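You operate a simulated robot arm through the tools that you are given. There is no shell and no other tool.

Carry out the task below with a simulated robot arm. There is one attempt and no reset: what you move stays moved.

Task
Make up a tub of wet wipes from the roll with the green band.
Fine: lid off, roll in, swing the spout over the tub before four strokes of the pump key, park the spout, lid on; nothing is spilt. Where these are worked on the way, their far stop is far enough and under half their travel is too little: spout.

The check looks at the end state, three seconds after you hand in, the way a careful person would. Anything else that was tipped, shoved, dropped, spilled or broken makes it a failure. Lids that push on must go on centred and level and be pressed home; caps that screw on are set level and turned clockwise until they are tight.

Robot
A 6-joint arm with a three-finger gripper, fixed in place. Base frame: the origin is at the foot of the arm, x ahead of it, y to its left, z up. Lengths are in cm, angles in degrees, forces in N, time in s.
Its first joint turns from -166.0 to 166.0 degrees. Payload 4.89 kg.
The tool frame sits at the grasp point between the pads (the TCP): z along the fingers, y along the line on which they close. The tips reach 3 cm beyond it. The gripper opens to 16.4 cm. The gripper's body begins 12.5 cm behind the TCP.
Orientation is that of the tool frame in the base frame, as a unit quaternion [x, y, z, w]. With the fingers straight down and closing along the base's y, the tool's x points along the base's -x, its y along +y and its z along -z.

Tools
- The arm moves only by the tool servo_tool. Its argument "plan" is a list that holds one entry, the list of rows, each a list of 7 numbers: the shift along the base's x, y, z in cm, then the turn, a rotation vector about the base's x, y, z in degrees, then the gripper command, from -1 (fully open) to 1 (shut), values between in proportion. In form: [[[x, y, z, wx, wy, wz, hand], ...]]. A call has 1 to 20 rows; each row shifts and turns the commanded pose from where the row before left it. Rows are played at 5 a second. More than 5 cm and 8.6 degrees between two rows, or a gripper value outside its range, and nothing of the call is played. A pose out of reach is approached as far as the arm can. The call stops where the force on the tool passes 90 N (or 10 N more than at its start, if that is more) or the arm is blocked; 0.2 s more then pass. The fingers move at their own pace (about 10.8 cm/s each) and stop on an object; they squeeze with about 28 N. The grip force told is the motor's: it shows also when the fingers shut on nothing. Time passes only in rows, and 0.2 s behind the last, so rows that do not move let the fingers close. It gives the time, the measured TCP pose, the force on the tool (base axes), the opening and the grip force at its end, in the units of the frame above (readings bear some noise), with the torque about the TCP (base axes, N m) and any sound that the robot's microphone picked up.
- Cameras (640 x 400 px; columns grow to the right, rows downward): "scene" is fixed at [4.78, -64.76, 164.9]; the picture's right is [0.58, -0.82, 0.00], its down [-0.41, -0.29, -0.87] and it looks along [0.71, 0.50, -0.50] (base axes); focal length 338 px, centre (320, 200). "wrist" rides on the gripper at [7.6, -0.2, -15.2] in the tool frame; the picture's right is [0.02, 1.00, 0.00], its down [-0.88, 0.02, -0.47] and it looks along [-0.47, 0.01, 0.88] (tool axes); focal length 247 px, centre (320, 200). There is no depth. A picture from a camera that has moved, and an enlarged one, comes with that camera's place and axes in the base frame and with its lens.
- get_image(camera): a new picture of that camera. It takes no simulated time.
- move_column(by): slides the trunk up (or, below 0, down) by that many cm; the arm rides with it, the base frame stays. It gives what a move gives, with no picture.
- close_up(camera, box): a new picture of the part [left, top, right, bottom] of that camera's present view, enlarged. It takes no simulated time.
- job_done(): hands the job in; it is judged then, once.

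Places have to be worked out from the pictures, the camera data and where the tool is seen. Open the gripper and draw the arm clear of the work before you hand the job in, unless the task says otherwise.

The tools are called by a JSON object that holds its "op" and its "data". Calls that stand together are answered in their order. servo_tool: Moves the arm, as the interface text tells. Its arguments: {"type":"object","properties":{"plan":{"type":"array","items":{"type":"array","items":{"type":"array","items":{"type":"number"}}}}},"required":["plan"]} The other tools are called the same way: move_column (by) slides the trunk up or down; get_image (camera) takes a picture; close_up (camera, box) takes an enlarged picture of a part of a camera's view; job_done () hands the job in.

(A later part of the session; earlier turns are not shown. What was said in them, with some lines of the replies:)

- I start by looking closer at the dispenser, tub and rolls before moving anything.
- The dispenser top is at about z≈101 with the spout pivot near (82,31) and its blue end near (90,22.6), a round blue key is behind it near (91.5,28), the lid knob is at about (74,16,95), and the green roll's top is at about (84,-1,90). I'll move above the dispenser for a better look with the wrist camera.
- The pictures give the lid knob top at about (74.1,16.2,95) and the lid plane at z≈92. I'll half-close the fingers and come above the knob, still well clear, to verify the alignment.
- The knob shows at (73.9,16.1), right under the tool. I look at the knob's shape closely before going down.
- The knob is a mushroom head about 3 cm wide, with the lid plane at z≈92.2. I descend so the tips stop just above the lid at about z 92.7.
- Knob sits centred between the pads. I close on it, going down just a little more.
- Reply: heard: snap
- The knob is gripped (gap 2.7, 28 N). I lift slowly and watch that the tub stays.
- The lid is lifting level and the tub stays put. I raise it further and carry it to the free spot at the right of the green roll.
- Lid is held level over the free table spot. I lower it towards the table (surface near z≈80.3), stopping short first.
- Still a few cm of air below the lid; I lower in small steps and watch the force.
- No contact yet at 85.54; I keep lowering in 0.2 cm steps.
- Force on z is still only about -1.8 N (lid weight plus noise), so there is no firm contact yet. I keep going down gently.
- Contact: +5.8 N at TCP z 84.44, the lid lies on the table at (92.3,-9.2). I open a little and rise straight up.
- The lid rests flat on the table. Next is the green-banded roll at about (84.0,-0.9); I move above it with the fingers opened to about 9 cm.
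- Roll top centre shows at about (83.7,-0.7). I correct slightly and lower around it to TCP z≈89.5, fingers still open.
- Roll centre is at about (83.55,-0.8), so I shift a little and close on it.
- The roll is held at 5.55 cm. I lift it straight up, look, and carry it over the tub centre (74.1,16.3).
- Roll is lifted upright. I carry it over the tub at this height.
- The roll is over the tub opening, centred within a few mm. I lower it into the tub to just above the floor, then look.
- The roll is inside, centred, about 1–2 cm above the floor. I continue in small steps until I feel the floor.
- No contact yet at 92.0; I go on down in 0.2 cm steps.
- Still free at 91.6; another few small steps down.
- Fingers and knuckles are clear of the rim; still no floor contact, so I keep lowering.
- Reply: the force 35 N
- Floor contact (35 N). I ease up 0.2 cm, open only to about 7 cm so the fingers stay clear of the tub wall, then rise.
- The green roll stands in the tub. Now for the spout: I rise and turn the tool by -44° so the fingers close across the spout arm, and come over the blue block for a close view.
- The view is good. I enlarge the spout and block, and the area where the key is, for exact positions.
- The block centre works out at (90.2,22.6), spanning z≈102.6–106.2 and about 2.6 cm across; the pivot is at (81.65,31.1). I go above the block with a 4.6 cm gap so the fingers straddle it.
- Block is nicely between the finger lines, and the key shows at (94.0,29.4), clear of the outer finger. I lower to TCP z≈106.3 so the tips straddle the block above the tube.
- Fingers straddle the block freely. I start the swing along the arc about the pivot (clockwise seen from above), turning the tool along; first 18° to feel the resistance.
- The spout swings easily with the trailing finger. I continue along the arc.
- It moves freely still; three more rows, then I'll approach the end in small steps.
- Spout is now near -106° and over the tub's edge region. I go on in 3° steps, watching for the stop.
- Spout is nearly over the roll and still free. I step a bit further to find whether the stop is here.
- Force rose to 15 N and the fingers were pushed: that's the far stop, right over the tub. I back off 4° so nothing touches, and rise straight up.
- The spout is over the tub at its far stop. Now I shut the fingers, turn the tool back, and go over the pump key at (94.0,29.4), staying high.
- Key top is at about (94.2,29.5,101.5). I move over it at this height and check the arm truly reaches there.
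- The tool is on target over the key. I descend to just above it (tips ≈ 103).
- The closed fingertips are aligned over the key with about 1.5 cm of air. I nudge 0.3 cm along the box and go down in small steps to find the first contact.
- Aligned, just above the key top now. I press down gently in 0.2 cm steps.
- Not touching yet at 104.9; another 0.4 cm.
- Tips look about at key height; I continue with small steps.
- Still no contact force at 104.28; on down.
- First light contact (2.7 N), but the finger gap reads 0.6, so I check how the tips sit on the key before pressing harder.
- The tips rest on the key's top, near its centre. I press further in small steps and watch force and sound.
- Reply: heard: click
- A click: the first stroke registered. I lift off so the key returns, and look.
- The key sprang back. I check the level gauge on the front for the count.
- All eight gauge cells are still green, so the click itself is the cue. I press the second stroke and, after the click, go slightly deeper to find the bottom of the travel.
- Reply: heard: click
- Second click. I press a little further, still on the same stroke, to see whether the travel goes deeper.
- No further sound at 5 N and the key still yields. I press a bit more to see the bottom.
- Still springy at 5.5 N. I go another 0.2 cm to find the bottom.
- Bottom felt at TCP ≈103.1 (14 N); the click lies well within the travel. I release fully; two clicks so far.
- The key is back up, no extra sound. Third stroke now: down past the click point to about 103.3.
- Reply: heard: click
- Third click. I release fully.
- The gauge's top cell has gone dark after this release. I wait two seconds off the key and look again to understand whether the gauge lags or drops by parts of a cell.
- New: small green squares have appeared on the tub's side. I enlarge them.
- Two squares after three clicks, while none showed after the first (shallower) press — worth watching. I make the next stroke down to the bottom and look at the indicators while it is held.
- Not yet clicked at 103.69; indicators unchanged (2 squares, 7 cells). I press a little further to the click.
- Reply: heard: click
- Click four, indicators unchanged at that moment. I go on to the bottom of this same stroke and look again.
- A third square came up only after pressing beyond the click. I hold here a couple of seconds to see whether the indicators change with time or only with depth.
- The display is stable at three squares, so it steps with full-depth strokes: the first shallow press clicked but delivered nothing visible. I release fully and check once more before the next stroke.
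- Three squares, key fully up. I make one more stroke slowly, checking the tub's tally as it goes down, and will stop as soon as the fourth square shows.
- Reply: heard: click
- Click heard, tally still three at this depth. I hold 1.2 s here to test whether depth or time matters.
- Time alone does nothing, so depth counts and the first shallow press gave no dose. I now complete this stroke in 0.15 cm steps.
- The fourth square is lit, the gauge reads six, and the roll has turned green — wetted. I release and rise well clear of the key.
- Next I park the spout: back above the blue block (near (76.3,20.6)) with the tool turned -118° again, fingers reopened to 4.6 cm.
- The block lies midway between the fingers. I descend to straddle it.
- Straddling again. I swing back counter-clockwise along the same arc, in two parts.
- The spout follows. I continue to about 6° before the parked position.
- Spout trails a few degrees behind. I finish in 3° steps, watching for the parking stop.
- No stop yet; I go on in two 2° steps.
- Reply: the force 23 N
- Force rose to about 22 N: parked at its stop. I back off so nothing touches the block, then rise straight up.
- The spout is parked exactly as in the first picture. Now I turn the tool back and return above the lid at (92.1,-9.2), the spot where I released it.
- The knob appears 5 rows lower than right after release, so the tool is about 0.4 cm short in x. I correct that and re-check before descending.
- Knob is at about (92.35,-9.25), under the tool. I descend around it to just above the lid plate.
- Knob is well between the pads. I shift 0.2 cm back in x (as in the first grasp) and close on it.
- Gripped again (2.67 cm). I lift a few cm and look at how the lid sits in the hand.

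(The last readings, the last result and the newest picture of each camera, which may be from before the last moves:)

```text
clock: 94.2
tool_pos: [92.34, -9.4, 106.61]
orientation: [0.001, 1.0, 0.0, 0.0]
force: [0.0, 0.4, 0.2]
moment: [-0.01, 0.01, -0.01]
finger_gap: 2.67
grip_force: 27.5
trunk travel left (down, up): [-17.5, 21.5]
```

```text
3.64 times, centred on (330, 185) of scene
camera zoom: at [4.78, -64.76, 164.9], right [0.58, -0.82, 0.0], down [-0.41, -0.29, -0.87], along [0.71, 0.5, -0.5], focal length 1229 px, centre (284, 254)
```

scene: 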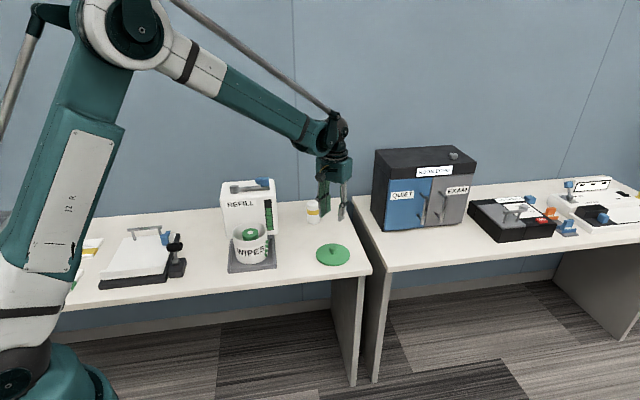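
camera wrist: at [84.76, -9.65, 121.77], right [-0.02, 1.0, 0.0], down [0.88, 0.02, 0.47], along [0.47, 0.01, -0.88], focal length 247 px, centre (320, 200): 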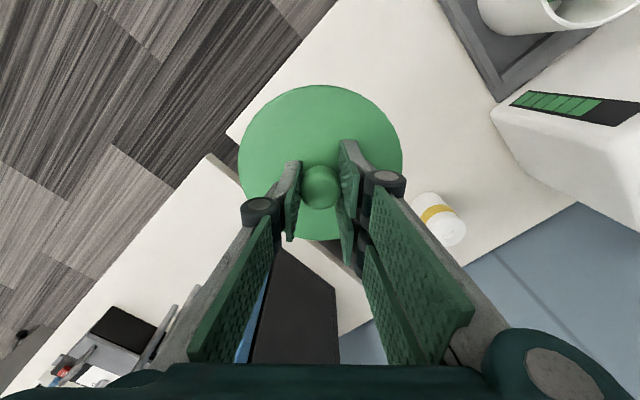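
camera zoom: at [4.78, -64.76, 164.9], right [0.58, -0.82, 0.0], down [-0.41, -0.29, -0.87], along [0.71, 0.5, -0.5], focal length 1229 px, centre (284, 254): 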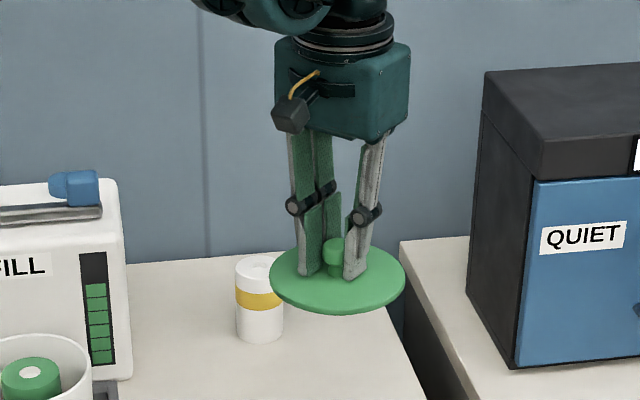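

The lid hangs level and centred in the hand. I carry it to beside the tub, from where the wrist camera can see both the lid and the tub rim for a precise fix.

{"op": "servo_tool", "data": {"plan": [[[-1.5, 0.6, 0, 0, 0, 0, 1], [-2.8, 1.15, 0, 0, 0, 0, 1], [-2.8, 1.15, 0, 0, 0, 0, 1], [-2.8, 1.15, 0, 0, 0, 0, 1], [-2.8, 1.15, 0, 0, 0, 0, 1], [-2.8, 1.15, 0, 0, 0, 0, 1], [-1.8, 0.8, 0, 0, 0, 0, 1], [-1.0, 0.4, 0, 0, 0, 0, 1], [0, 0, 0, 0, 0, 0, 1], [0, 0, 0, 0, 0, 0, 1], [0, 0, 0, 0, 0, 0, 1]]]}}

{"op": "get_image", "data": {"camera": "wrist"}}

{"op": "close_up", "data": {"camera": "wrist", "box": [400, 60, 560, 220]}}

```text
clock: 96.6
tool_pos: [73.91, -1.6, 106.4]
orientation: [0.0, 1.0, 0.001, 0.0]
force: [-0.5, 0.4, -0.7]
moment: [-0.01, 0.07, 0.02]
finger_gap: 2.71
grip_force: 28.2
trunk travel left (down, up): [-17.5, 21.5]
```

```text
taken
camera wrist: at [66.46, -1.78, 121.64], right [-0.02, 1.0, 0.0], down [0.88, 0.02, 0.47], along [0.47, 0.01, -0.88], focal length 247 px, centre (320, 200)
```

wrist: 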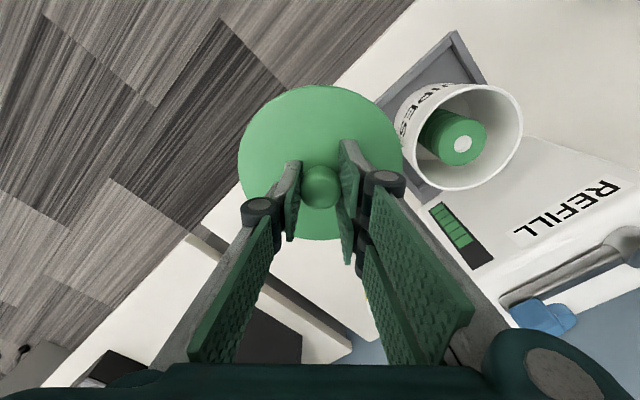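

```text
2.50 times, centred on (480, 140) of wrist
camera zoom: at [66.46, -1.78, 121.64], right [-0.02, 1.0, 0.0], down [0.88, 0.02, 0.47], along [0.47, 0.01, -0.88], focal length 617 px, centre (-80, 350)
```

zoom: 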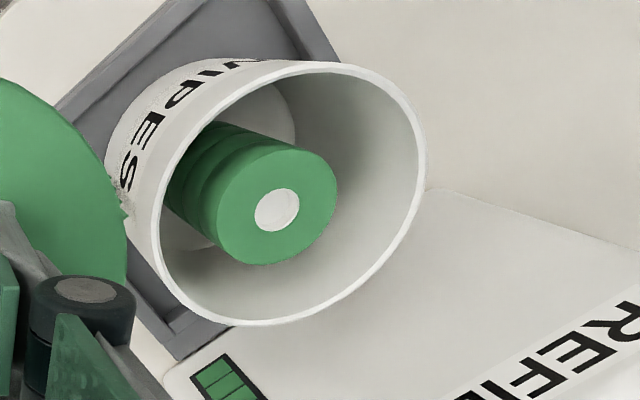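

Fitting the rim gives the tub centre 17.75 cm in +y and −0.06 cm in x from the tool. I zoom on the held lid to determine its offset in the hand just as precisely.

{"op": "close_up", "data": {"camera": "wrist", "box": [220, 70, 420, 250]}}

{"op": "close_up", "data": {"camera": "scene", "box": [200, 150, 340, 280]}}

```text
2.22 times, centred on (320, 160) of wrist
camera zoom: at [66.46, -1.78, 121.64], right [-0.02, 1.0, 0.0], down [0.88, 0.02, 0.47], along [0.47, 0.01, -0.88], focal length 549 px, centre (320, 289)
```

zoom: 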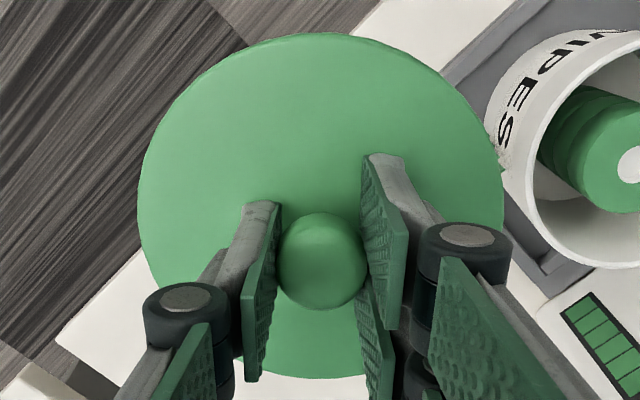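

```text
3.08 times, centred on (270, 215) of scene
camera zoom: at [4.78, -64.76, 164.9], right [0.58, -0.82, 0.0], down [-0.41, -0.29, -0.87], along [0.71, 0.5, -0.5], focal length 1040 px, centre (474, 154)
```

zoom: 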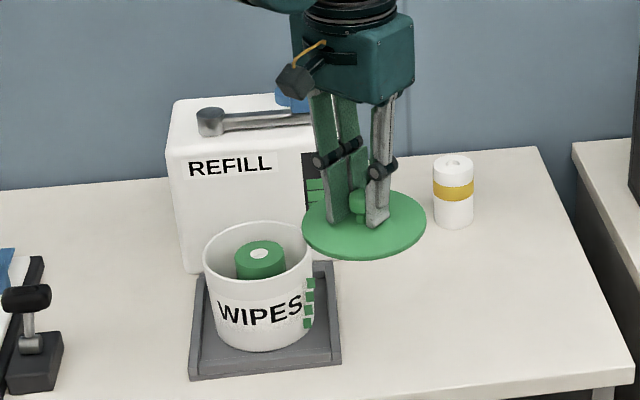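

The lid is centred on the tool within half a millimetre. I move it over the tub by (-0.06, +17.75).

{"op": "servo_tool", "data": {"plan": [[[0, 1.5, 0, 0, 0, 0, 1], [0, 2.75, 0, 0, 0, 0, 1], [0, 2.75, 0, 0, 0, 0, 1], [0, 2.75, 0, 0, 0, 0, 1], [0, 2.75, 0, 0, 0, 0, 1], [0, 2.75, 0, 0, 0, 0, 1], [-0.03, 1.7, 0, 0, 0, 0, 1], [-0.03, 0.8, 0, 0, 0, 0, 1], [0, 0, 0, 0, 0, 0, 1], [0, 0, 0, 0, 0, 0, 1], [0, 0, 0, 0, 0, 0, 1]]]}}

{"op": "get_image", "data": {"camera": "wrist"}}

{"op": "close_up", "data": {"camera": "scene", "box": [200, 165, 300, 275]}}

```text
clock: 99.0
tool_pos: [73.96, 15.87, 106.6]
orientation: [-0.001, 1.0, 0.0, 0.0]
force: [0.6, -1.1, -0.7]
moment: [-0.02, -0.03, 0.01]
finger_gap: 2.68
grip_force: 28.2
trunk travel left (down, up): [-17.5, 21.5]
```

```text
taken
camera wrist: at [66.36, 15.68, 121.79], right [-0.02, 1.0, 0.0], down [0.88, 0.02, 0.47], along [0.47, 0.01, -0.88], focal length 247 px, centre (320, 200)
```

wrist: 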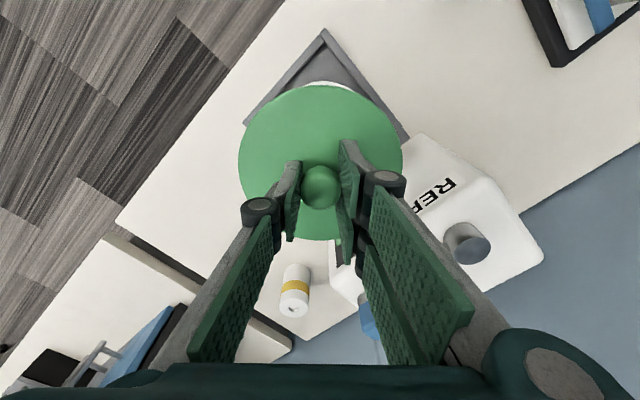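

```text
3.64 times, centred on (250, 220) of scene
camera zoom: at [4.78, -64.76, 164.9], right [0.58, -0.82, 0.0], down [-0.41, -0.29, -0.87], along [0.71, 0.5, -0.5], focal length 1229 px, centre (574, 127)
```

zoom: 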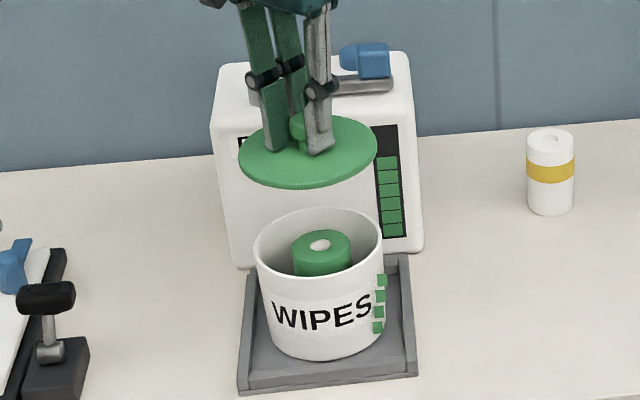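

I zoom in on the sliver of rim that shows beyond the lid, to check the sideways alignment.

{"op": "close_up", "data": {"camera": "wrist", "box": [270, 60, 390, 120]}}

```text
5.33 times, centred on (330, 90) of wrist
camera zoom: at [66.36, 15.68, 121.79], right [-0.02, 1.0, 0.0], down [0.88, 0.02, 0.47], along [0.47, 0.01, -0.88], focal length 1317 px, centre (267, 787)
```

zoom: 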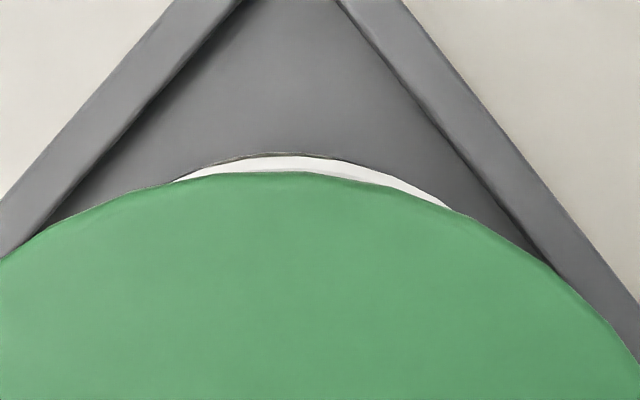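

The rim sliver is skewed: the tub centre is about 0.2 cm further in +y. I shift by +0.2 and check again.

{"op": "servo_tool", "data": {"plan": [[[0, 0.2, 0, 0, 0, 0, 1], [0, 0, 0, 0, 0, 0, 1], [0, 0, 0, 0, 0, 0, 1]]]}}

{"op": "close_up", "data": {"camera": "wrist", "box": [270, 60, 390, 120]}}

```text
clock: 99.8
tool_pos: [73.93, 16.11, 106.71]
orientation: [0.0, 1.0, 0.001, 0.001]
force: [-1.2, -0.6, 0.0]
moment: [0.0, 0.02, 0.01]
finger_gap: 2.68
grip_force: 28.2
trunk travel left (down, up): [-17.5, 21.5]
```

```text
5.33 times, centred on (330, 90) of wrist
camera zoom: at [66.3, 15.85, 121.76], right [-0.02, 1.0, 0.0], down [0.88, 0.02, 0.47], along [0.47, 0.01, -0.88], focal length 1317 px, centre (267, 787)
```

zoom: 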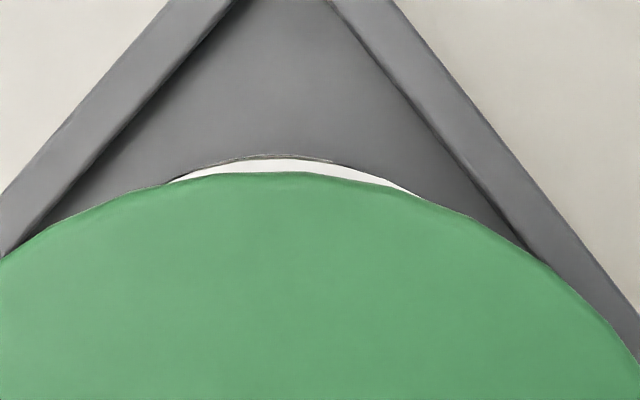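

Aligned now within a millimetre. I lower the lid to just above the rim.

{"op": "servo_tool", "data": {"plan": [[[0.05, 0.03, -2, 0, 0, 0, 1], [0, 0, -2.5, 0, 0, 0, 1], [0, 0, -2.5, 0, 0, 0, 1], [0, 0, -1.5, 0, 0, 0, 1], [0, 0, -0.6, 0, 0, 0, 1], [0, 0, 0, 0, 0, 0, 1], [0, 0, 0, 0, 0, 0, 1]]]}}

{"op": "close_up", "data": {"camera": "scene", "box": [215, 195, 285, 265]}}

{"op": "get_image", "data": {"camera": "wrist"}}

```text
clock: 101.4
tool_pos: [73.91, 16.04, 97.28]
orientation: [-0.001, 1.0, 0.0, 0.0]
force: [-0.7, 0.9, -0.5]
moment: [-0.01, -0.02, -0.01]
finger_gap: 2.67
grip_force: 28.4
trunk travel left (down, up): [-17.5, 21.5]
```

```text
5.71 times, centred on (250, 230) of scene
camera zoom: at [4.78, -64.76, 164.9], right [0.58, -0.82, 0.0], down [-0.41, -0.29, -0.87], along [0.71, 0.5, -0.5], focal length 1931 px, centre (720, 29)
```

zoom: 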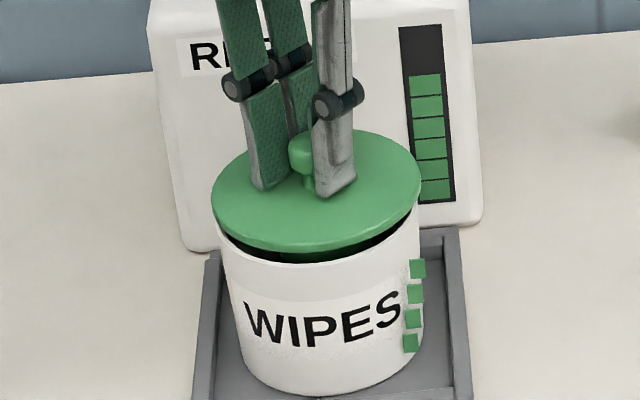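

```text
taken
camera wrist: at [66.48, 15.84, 112.4], right [-0.02, 1.0, 0.0], down [0.88, 0.02, 0.47], along [0.47, 0.01, -0.88], focal length 247 px, centre (320, 200)
```

wrist: 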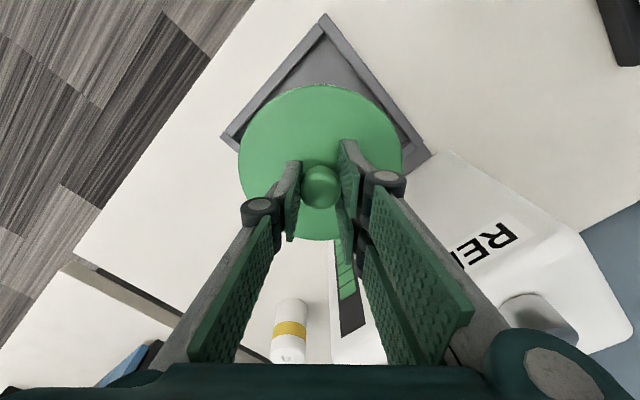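

Lid is concentric with the tub in both views. I lower in small steps to feel the rim.

{"op": "servo_tool", "data": {"plan": [[[0, 0, -0.4, 0, 0, 0, 1], [0, 0, -0.4, 0, 0, 0, 1], [0, 0, -0.2, 0, 0, 0, 1], [0, 0, 0, 0, 0, 0, 1]]]}}

{"op": "close_up", "data": {"camera": "scene", "box": [215, 195, 285, 265]}}

```text
clock: 102.4
tool_pos: [74.02, 16.28, 96.44]
orientation: [0.0, 1.0, -0.001, 0.0]
force: [0.7, -0.9, -0.7]
moment: [-0.01, 0.02, -0.01]
finger_gap: 2.68
grip_force: 28.2
trunk travel left (down, up): [-17.5, 21.5]
```

```text
5.71 times, centred on (250, 230) of scene
camera zoom: at [4.78, -64.76, 164.9], right [0.58, -0.82, 0.0], down [-0.41, -0.29, -0.87], along [0.71, 0.5, -0.5], focal length 1931 px, centre (720, 29)
```

zoom: 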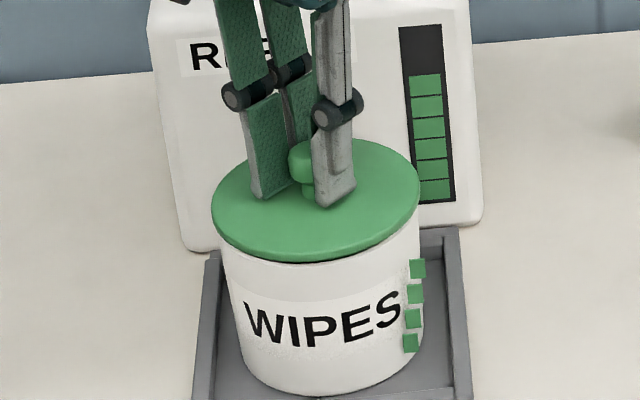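

Almost on the rim, no contact force yet. Next small steps.

{"op": "servo_tool", "data": {"plan": [[[0, 0, -0.2, 0, 0, 0, 1], [0, 0, -0.2, 0, 0, 0, 1], [0, 0, 0, 0, 0, 0, 1]]]}}

{"op": "close_up", "data": {"camera": "scene", "box": [215, 195, 285, 265]}}

```text
clock: 103.2
tool_pos: [74.08, 16.12, 96.18]
orientation: [0.0, 1.0, 0.001, 0.0]
force: [0.2, -0.5, -0.9]
moment: [-0.02, 0.03, 0.02]
finger_gap: 2.66
grip_force: 28.1
trunk travel left (down, up): [-17.5, 21.5]
```

```text
5.71 times, centred on (250, 230) of scene
camera zoom: at [4.78, -64.76, 164.9], right [0.58, -0.82, 0.0], down [-0.41, -0.29, -0.87], along [0.71, 0.5, -0.5], focal length 1931 px, centre (720, 29)
```

zoom: 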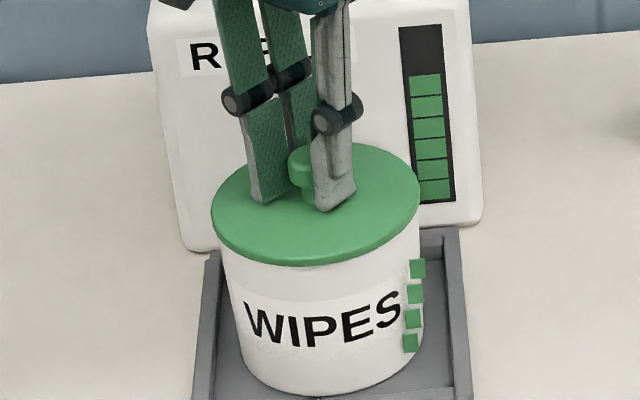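

The lid is nearly flush; I keep lowering in 0.15 cm steps towards seating.

{"op": "servo_tool", "data": {"plan": [[[0, 0, -0.15, 0, 0, 0, 1], [0, 0, -0.15, 0, 0, 0, 1], [0, 0, 0, 0, 0, 0, 1]]]}}

```text
clock: 104.0
tool_pos: [74.0, 16.18, 95.97]
orientation: [-0.001, 1.0, 0.001, 0.0]
force: [10.5, 7.6, 31.6]
moment: [0.25, -0.28, -0.06]
finger_gap: 2.7
grip_force: 27.9
trunk travel left (down, up): [-17.5, 21.5]
heard: snap
```

A snap at 32 N. I look closely at the lid's seating and level.

{"op": "close_up", "data": {"camera": "scene", "box": [225, 205, 285, 275]}}

{"op": "get_image", "data": {"camera": "wrist"}}

```text
5.71 times, centred on (255, 240) of scene
camera zoom: at [4.78, -64.76, 164.9], right [0.58, -0.82, 0.0], down [-0.41, -0.29, -0.87], along [0.71, 0.5, -0.5], focal length 1931 px, centre (691, -29)
```

zoom: 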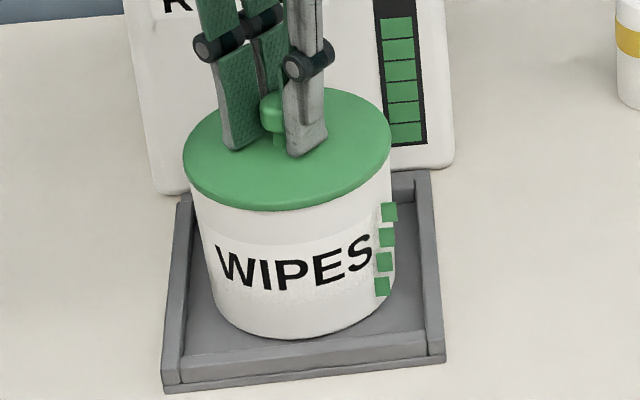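

```text
taken
camera wrist: at [66.42, 16.04, 111.02], right [-0.02, 1.0, 0.0], down [0.88, 0.02, 0.47], along [0.47, 0.01, -0.88], focal length 247 px, centre (320, 200)
```

wrist: 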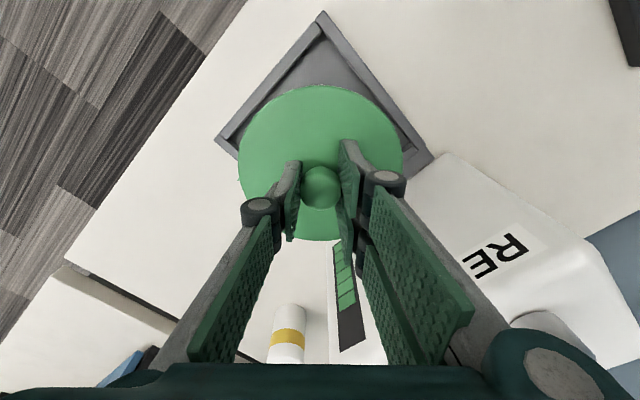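

The lid looks exactly as in the first picture: level and centred, and it snapped. I ease the side load and open the fingers slowly, listening for another snap.

{"op": "servo_tool", "data": {"plan": [[[0.05, 0.05, 0.1, 0, 0, 0, 1], [0, 0, 0, 0, 0, 0, 0.6], [0, 0, 0, 0, 0, 0, 0.45], [0, 0, 0, 0, 0, 0, 0.3], [0, 0, 0, 0, 0, 0, 0.3]]]}}

{"op": "close_up", "data": {"camera": "scene", "box": [225, 205, 285, 275]}}

```text
clock: 105.2
tool_pos: [73.95, 16.31, 95.93]
orientation: [0.0, 1.0, 0.0, -0.001]
force: [-0.6, 0.4, -0.3]
moment: [0.0, 0.01, 0.03]
finger_gap: 5.74
grip_force: 0.1
trunk travel left (down, up): [-17.5, 21.5]
```

```text
5.71 times, centred on (255, 240) of scene
camera zoom: at [4.78, -64.76, 164.9], right [0.58, -0.82, 0.0], down [-0.41, -0.29, -0.87], along [0.71, 0.5, -0.5], focal length 1931 px, centre (691, -29)
```

zoom: 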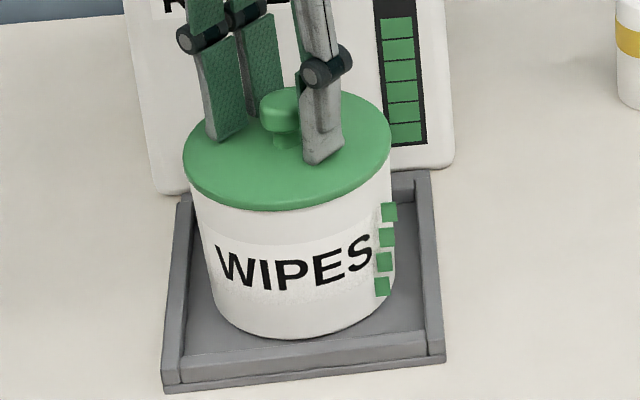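

No further sound and the lid stayed put. For certainty I'll rise, shut the fingers and press gently on the knob's top to be sure the lid is fully home.

{"op": "servo_tool", "data": {"plan": [[[0, 0, 1.5, 0, 0, 0, 0.3], [0, 0, 3, 0, 0, 0, 0.3], [0, 0, 2, 0, 0, 0, 0.3], [0, 0, 0, 0, 0, 0, 1], [0, 0, 0, 0, 0, 0, 1], [0, 0, 0, 0, 0, 0, 1], [0, 0, 0, 0, 0, 0, 1]]]}}

{"op": "get_image", "data": {"camera": "wrist"}}

{"op": "close_up", "data": {"camera": "scene", "box": [215, 195, 285, 265]}}

```text
clock: 106.8
tool_pos: [74.31, 16.41, 102.27]
orientation: [0.0, 1.0, 0.0, 0.0]
force: [-0.2, -0.6, -0.4]
moment: [0.0, 0.01, -0.01]
finger_gap: 0.0
grip_force: 28.0
trunk travel left (down, up): [-17.5, 21.5]
```

```text
taken
camera wrist: at [66.67, 16.14, 117.52], right [-0.02, 1.0, 0.0], down [0.88, 0.02, 0.47], along [0.47, 0.01, -0.88], focal length 247 px, centre (320, 200)
```

wrist: 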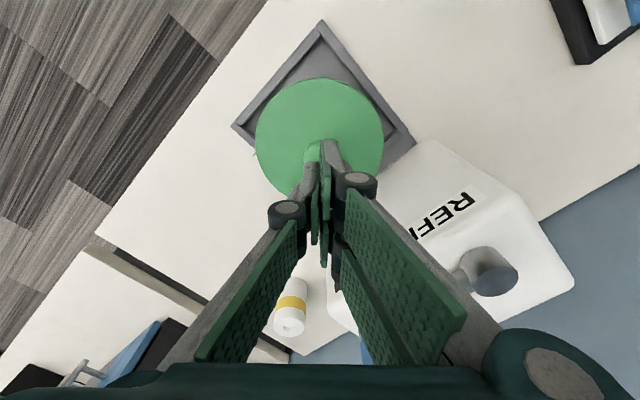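

```text
5.71 times, centred on (250, 230) of scene
camera zoom: at [4.78, -64.76, 164.9], right [0.58, -0.82, 0.0], down [-0.41, -0.29, -0.87], along [0.71, 0.5, -0.5], focal length 1931 px, centre (720, 29)
```

zoom: 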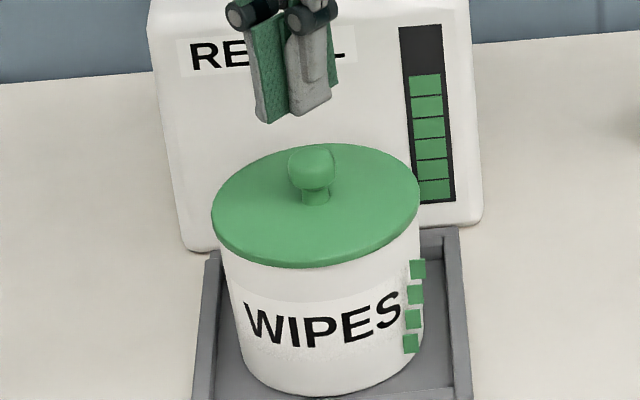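

I notice a tiny greenish speck at the tub's front foot in this crop; I zoom in there before going on.

{"op": "close_up", "data": {"camera": "scene", "box": [225, 240, 285, 280]}}

{"op": "close_up", "data": {"camera": "wrist", "box": [220, 10, 420, 210]}}

```text
10.00 times, centred on (255, 260) of scene
camera zoom: at [4.78, -64.76, 164.9], right [0.58, -0.82, 0.0], down [-0.41, -0.29, -0.87], along [0.71, 0.5, -0.5], focal length 3379 px, centre (970, -400)
```

zoom: 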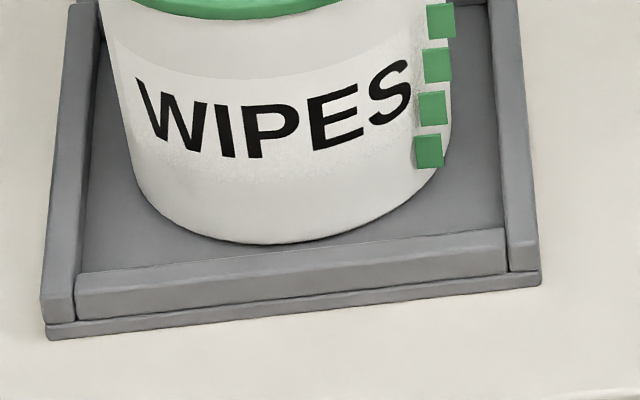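

```text
2.00 times, centred on (320, 110) of wrist
camera zoom: at [66.67, 16.14, 117.52], right [-0.02, 1.0, 0.0], down [0.88, 0.02, 0.47], along [0.47, 0.01, -0.88], focal length 494 px, centre (320, 380)
```

zoom: 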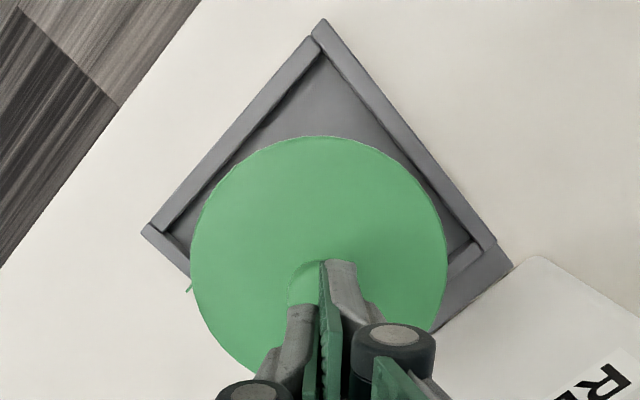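

The tray is clean; nothing is spilt. Now the gentle press on the knob: first down to just above it.

{"op": "servo_tool", "data": {"plan": [[[-0.15, -0.1, -1.5, 0, 0, 0, 1], [0, 0, -1.5, 0, 0, 0, 1], [0, 0, -0.5, 0, 0, 0, 1], [0, 0, 0, 0, 0, 0, 1]]]}}

{"op": "close_up", "data": {"camera": "scene", "box": [215, 195, 285, 265]}}

```text
clock: 107.8
tool_pos: [73.99, 16.37, 98.88]
orientation: [0.0, 1.0, 0.0, 0.0]
force: [0.5, 0.4, 0.2]
moment: [-0.01, 0.07, 0.0]
finger_gap: 0.01
grip_force: 28.2
trunk travel left (down, up): [-17.5, 21.5]
```

```text
5.71 times, centred on (250, 230) of scene
camera zoom: at [4.78, -64.76, 164.9], right [0.58, -0.82, 0.0], down [-0.41, -0.29, -0.87], along [0.71, 0.5, -0.5], focal length 1931 px, centre (720, 29)
```

zoom: 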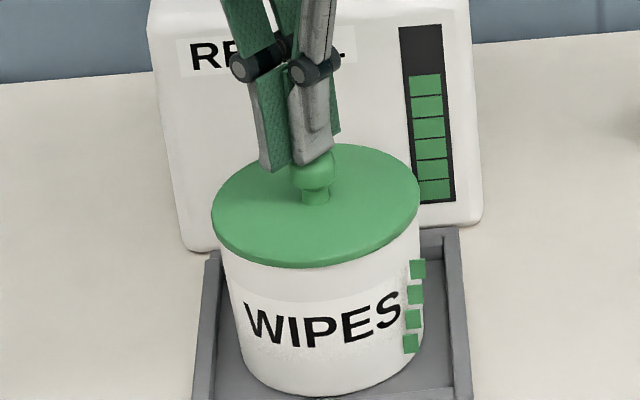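

The tips are just above the knob. I press in 0.15 cm steps until about 15–25 N.

{"op": "servo_tool", "data": {"plan": [[[0, 0, -0.2, 0, 0, 0, 1], [0, 0, -0.15, 0, 0, 0, 1], [0, 0, -0.15, 0, 0, 0, 1], [0, 0, 0, 0, 0, 0, 1]]]}}

```text
clock: 108.8
tool_pos: [73.94, 16.23, 98.48]
orientation: [-0.001, 1.0, 0.0, 0.001]
force: [9.6, 5.8, 32.5]
moment: [0.22, -0.28, 0.04]
finger_gap: 0.59
grip_force: 28.2
trunk travel left (down, up): [-17.5, 21.5]
```

32 N on the knob with no movement and no sound: the lid is home. I back up, open the gripper and draw the arm clear, upward and away.

{"op": "servo_tool", "data": {"plan": [[[0, 0, 0.3, 0, 0, 0, 1], [0, 0, 1.5, 0, 0, 0, 1], [0, 0, 4, 0, 0, 0, 1], [0, 0, 4.5, 0, 0, 0, 1], [0, 0, 4.5, 0, 0, 0, 0.5], [0, 0, 4.5, 0, 0, 0, 0], [-1.5, -1, 4.5, 0, 0, 0, -0.5], [-2, -1.5, 4, 0, 0, 0, -1], [-3, -2, 3, 0, 0, 0, -1], [-3, -2, 2, 0, 0, 0, -1], [-3, -2, 0, 0, 0, 0, -1], [0, 0, 0, 0, 0, 0, -1]]]}}

{"op": "get_image", "data": {"camera": "scene"}}

{"op": "get_image", "data": {"camera": "wrist"}}

{"op": "close_up", "data": {"camera": "scene", "box": [200, 160, 360, 280]}}

```text
clock: 111.4
tool_pos: [61.72, 7.73, 131.29]
orientation: [-0.001, 1.0, -0.001, 0.0]
force: [-0.7, -0.5, 0.3]
moment: [0.1, -0.13, 0.02]
finger_gap: 16.41
grip_force: 0.1
trunk travel left (down, up): [-17.5, 21.5]
```

```text
taken
```

scene: 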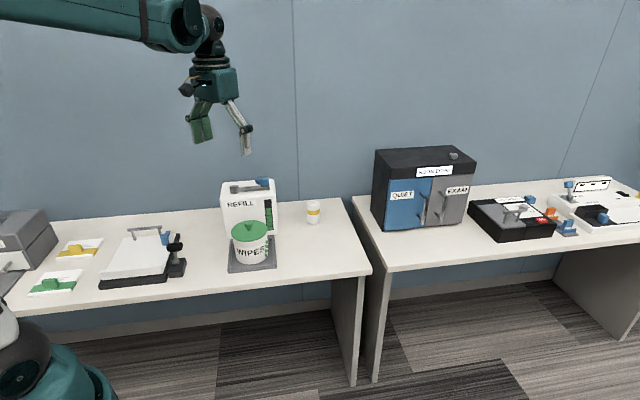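

```text
taken
camera wrist: at [54.09, 7.55, 146.42], right [-0.02, 1.0, 0.0], down [0.88, 0.02, 0.47], along [0.47, 0.01, -0.88], focal length 247 px, centre (320, 200)
```

wrist: 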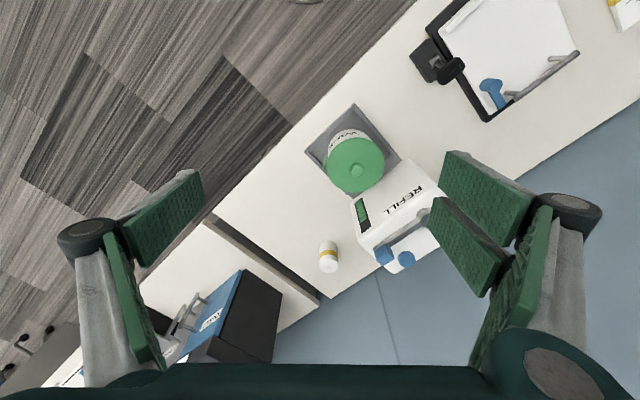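

```text
3.33 times, centred on (280, 220) of scene
camera zoom: at [4.78, -64.76, 164.9], right [0.58, -0.82, 0.0], down [-0.41, -0.29, -0.87], along [0.71, 0.5, -0.5], focal length 1126 px, centre (453, 133)
```

zoom: 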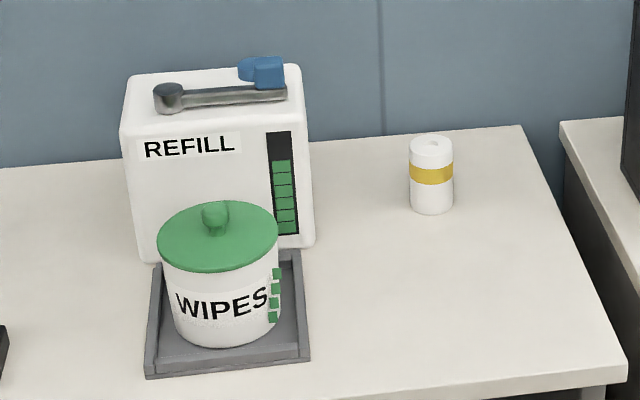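

The lid sits level and centred just as at the start. The tub shows four doses, the spout is parked, the tray and table are clean, and the arm is clear with the gripper open. I hand the job in.

{"op": "job_done", "data": {}}

```text
The job is handed in.
```

The tub of wet wipes is made up from the green-band roll, and I have handed the job in. I don't have a verdict back yet.

- **Lid off, roll in:** I lifted the lid and set it on the table. The green roll stands upright in the tub.
- **Spout and pump:** I swung the spout to its far stop over the tub before touching the pump key. The tub's side now shows four green marks, the refill gauge dropped from eight cells to six, and the roll turned green.
- **Extra press on the key:** I pressed the key five times, not four. The first press was shallow: it clicked, but no mark showed on the tub afterwards. On the last stroke, holding at that same depth added nothing until I pressed deeper. So I went by the marks and stopped at four. If the check counts clicks instead, it will find five.
- **Spout parked, lid on:** The spout is back against its parking stop, as in the first picture. The lid went on level and centred with a snap. A further press of about 32 N on the knob gave no movement and no sound.
- **Surroundings:** I saw no spill on the tray or table, and nothing else was moved. The gripper is open and the arm is clear.
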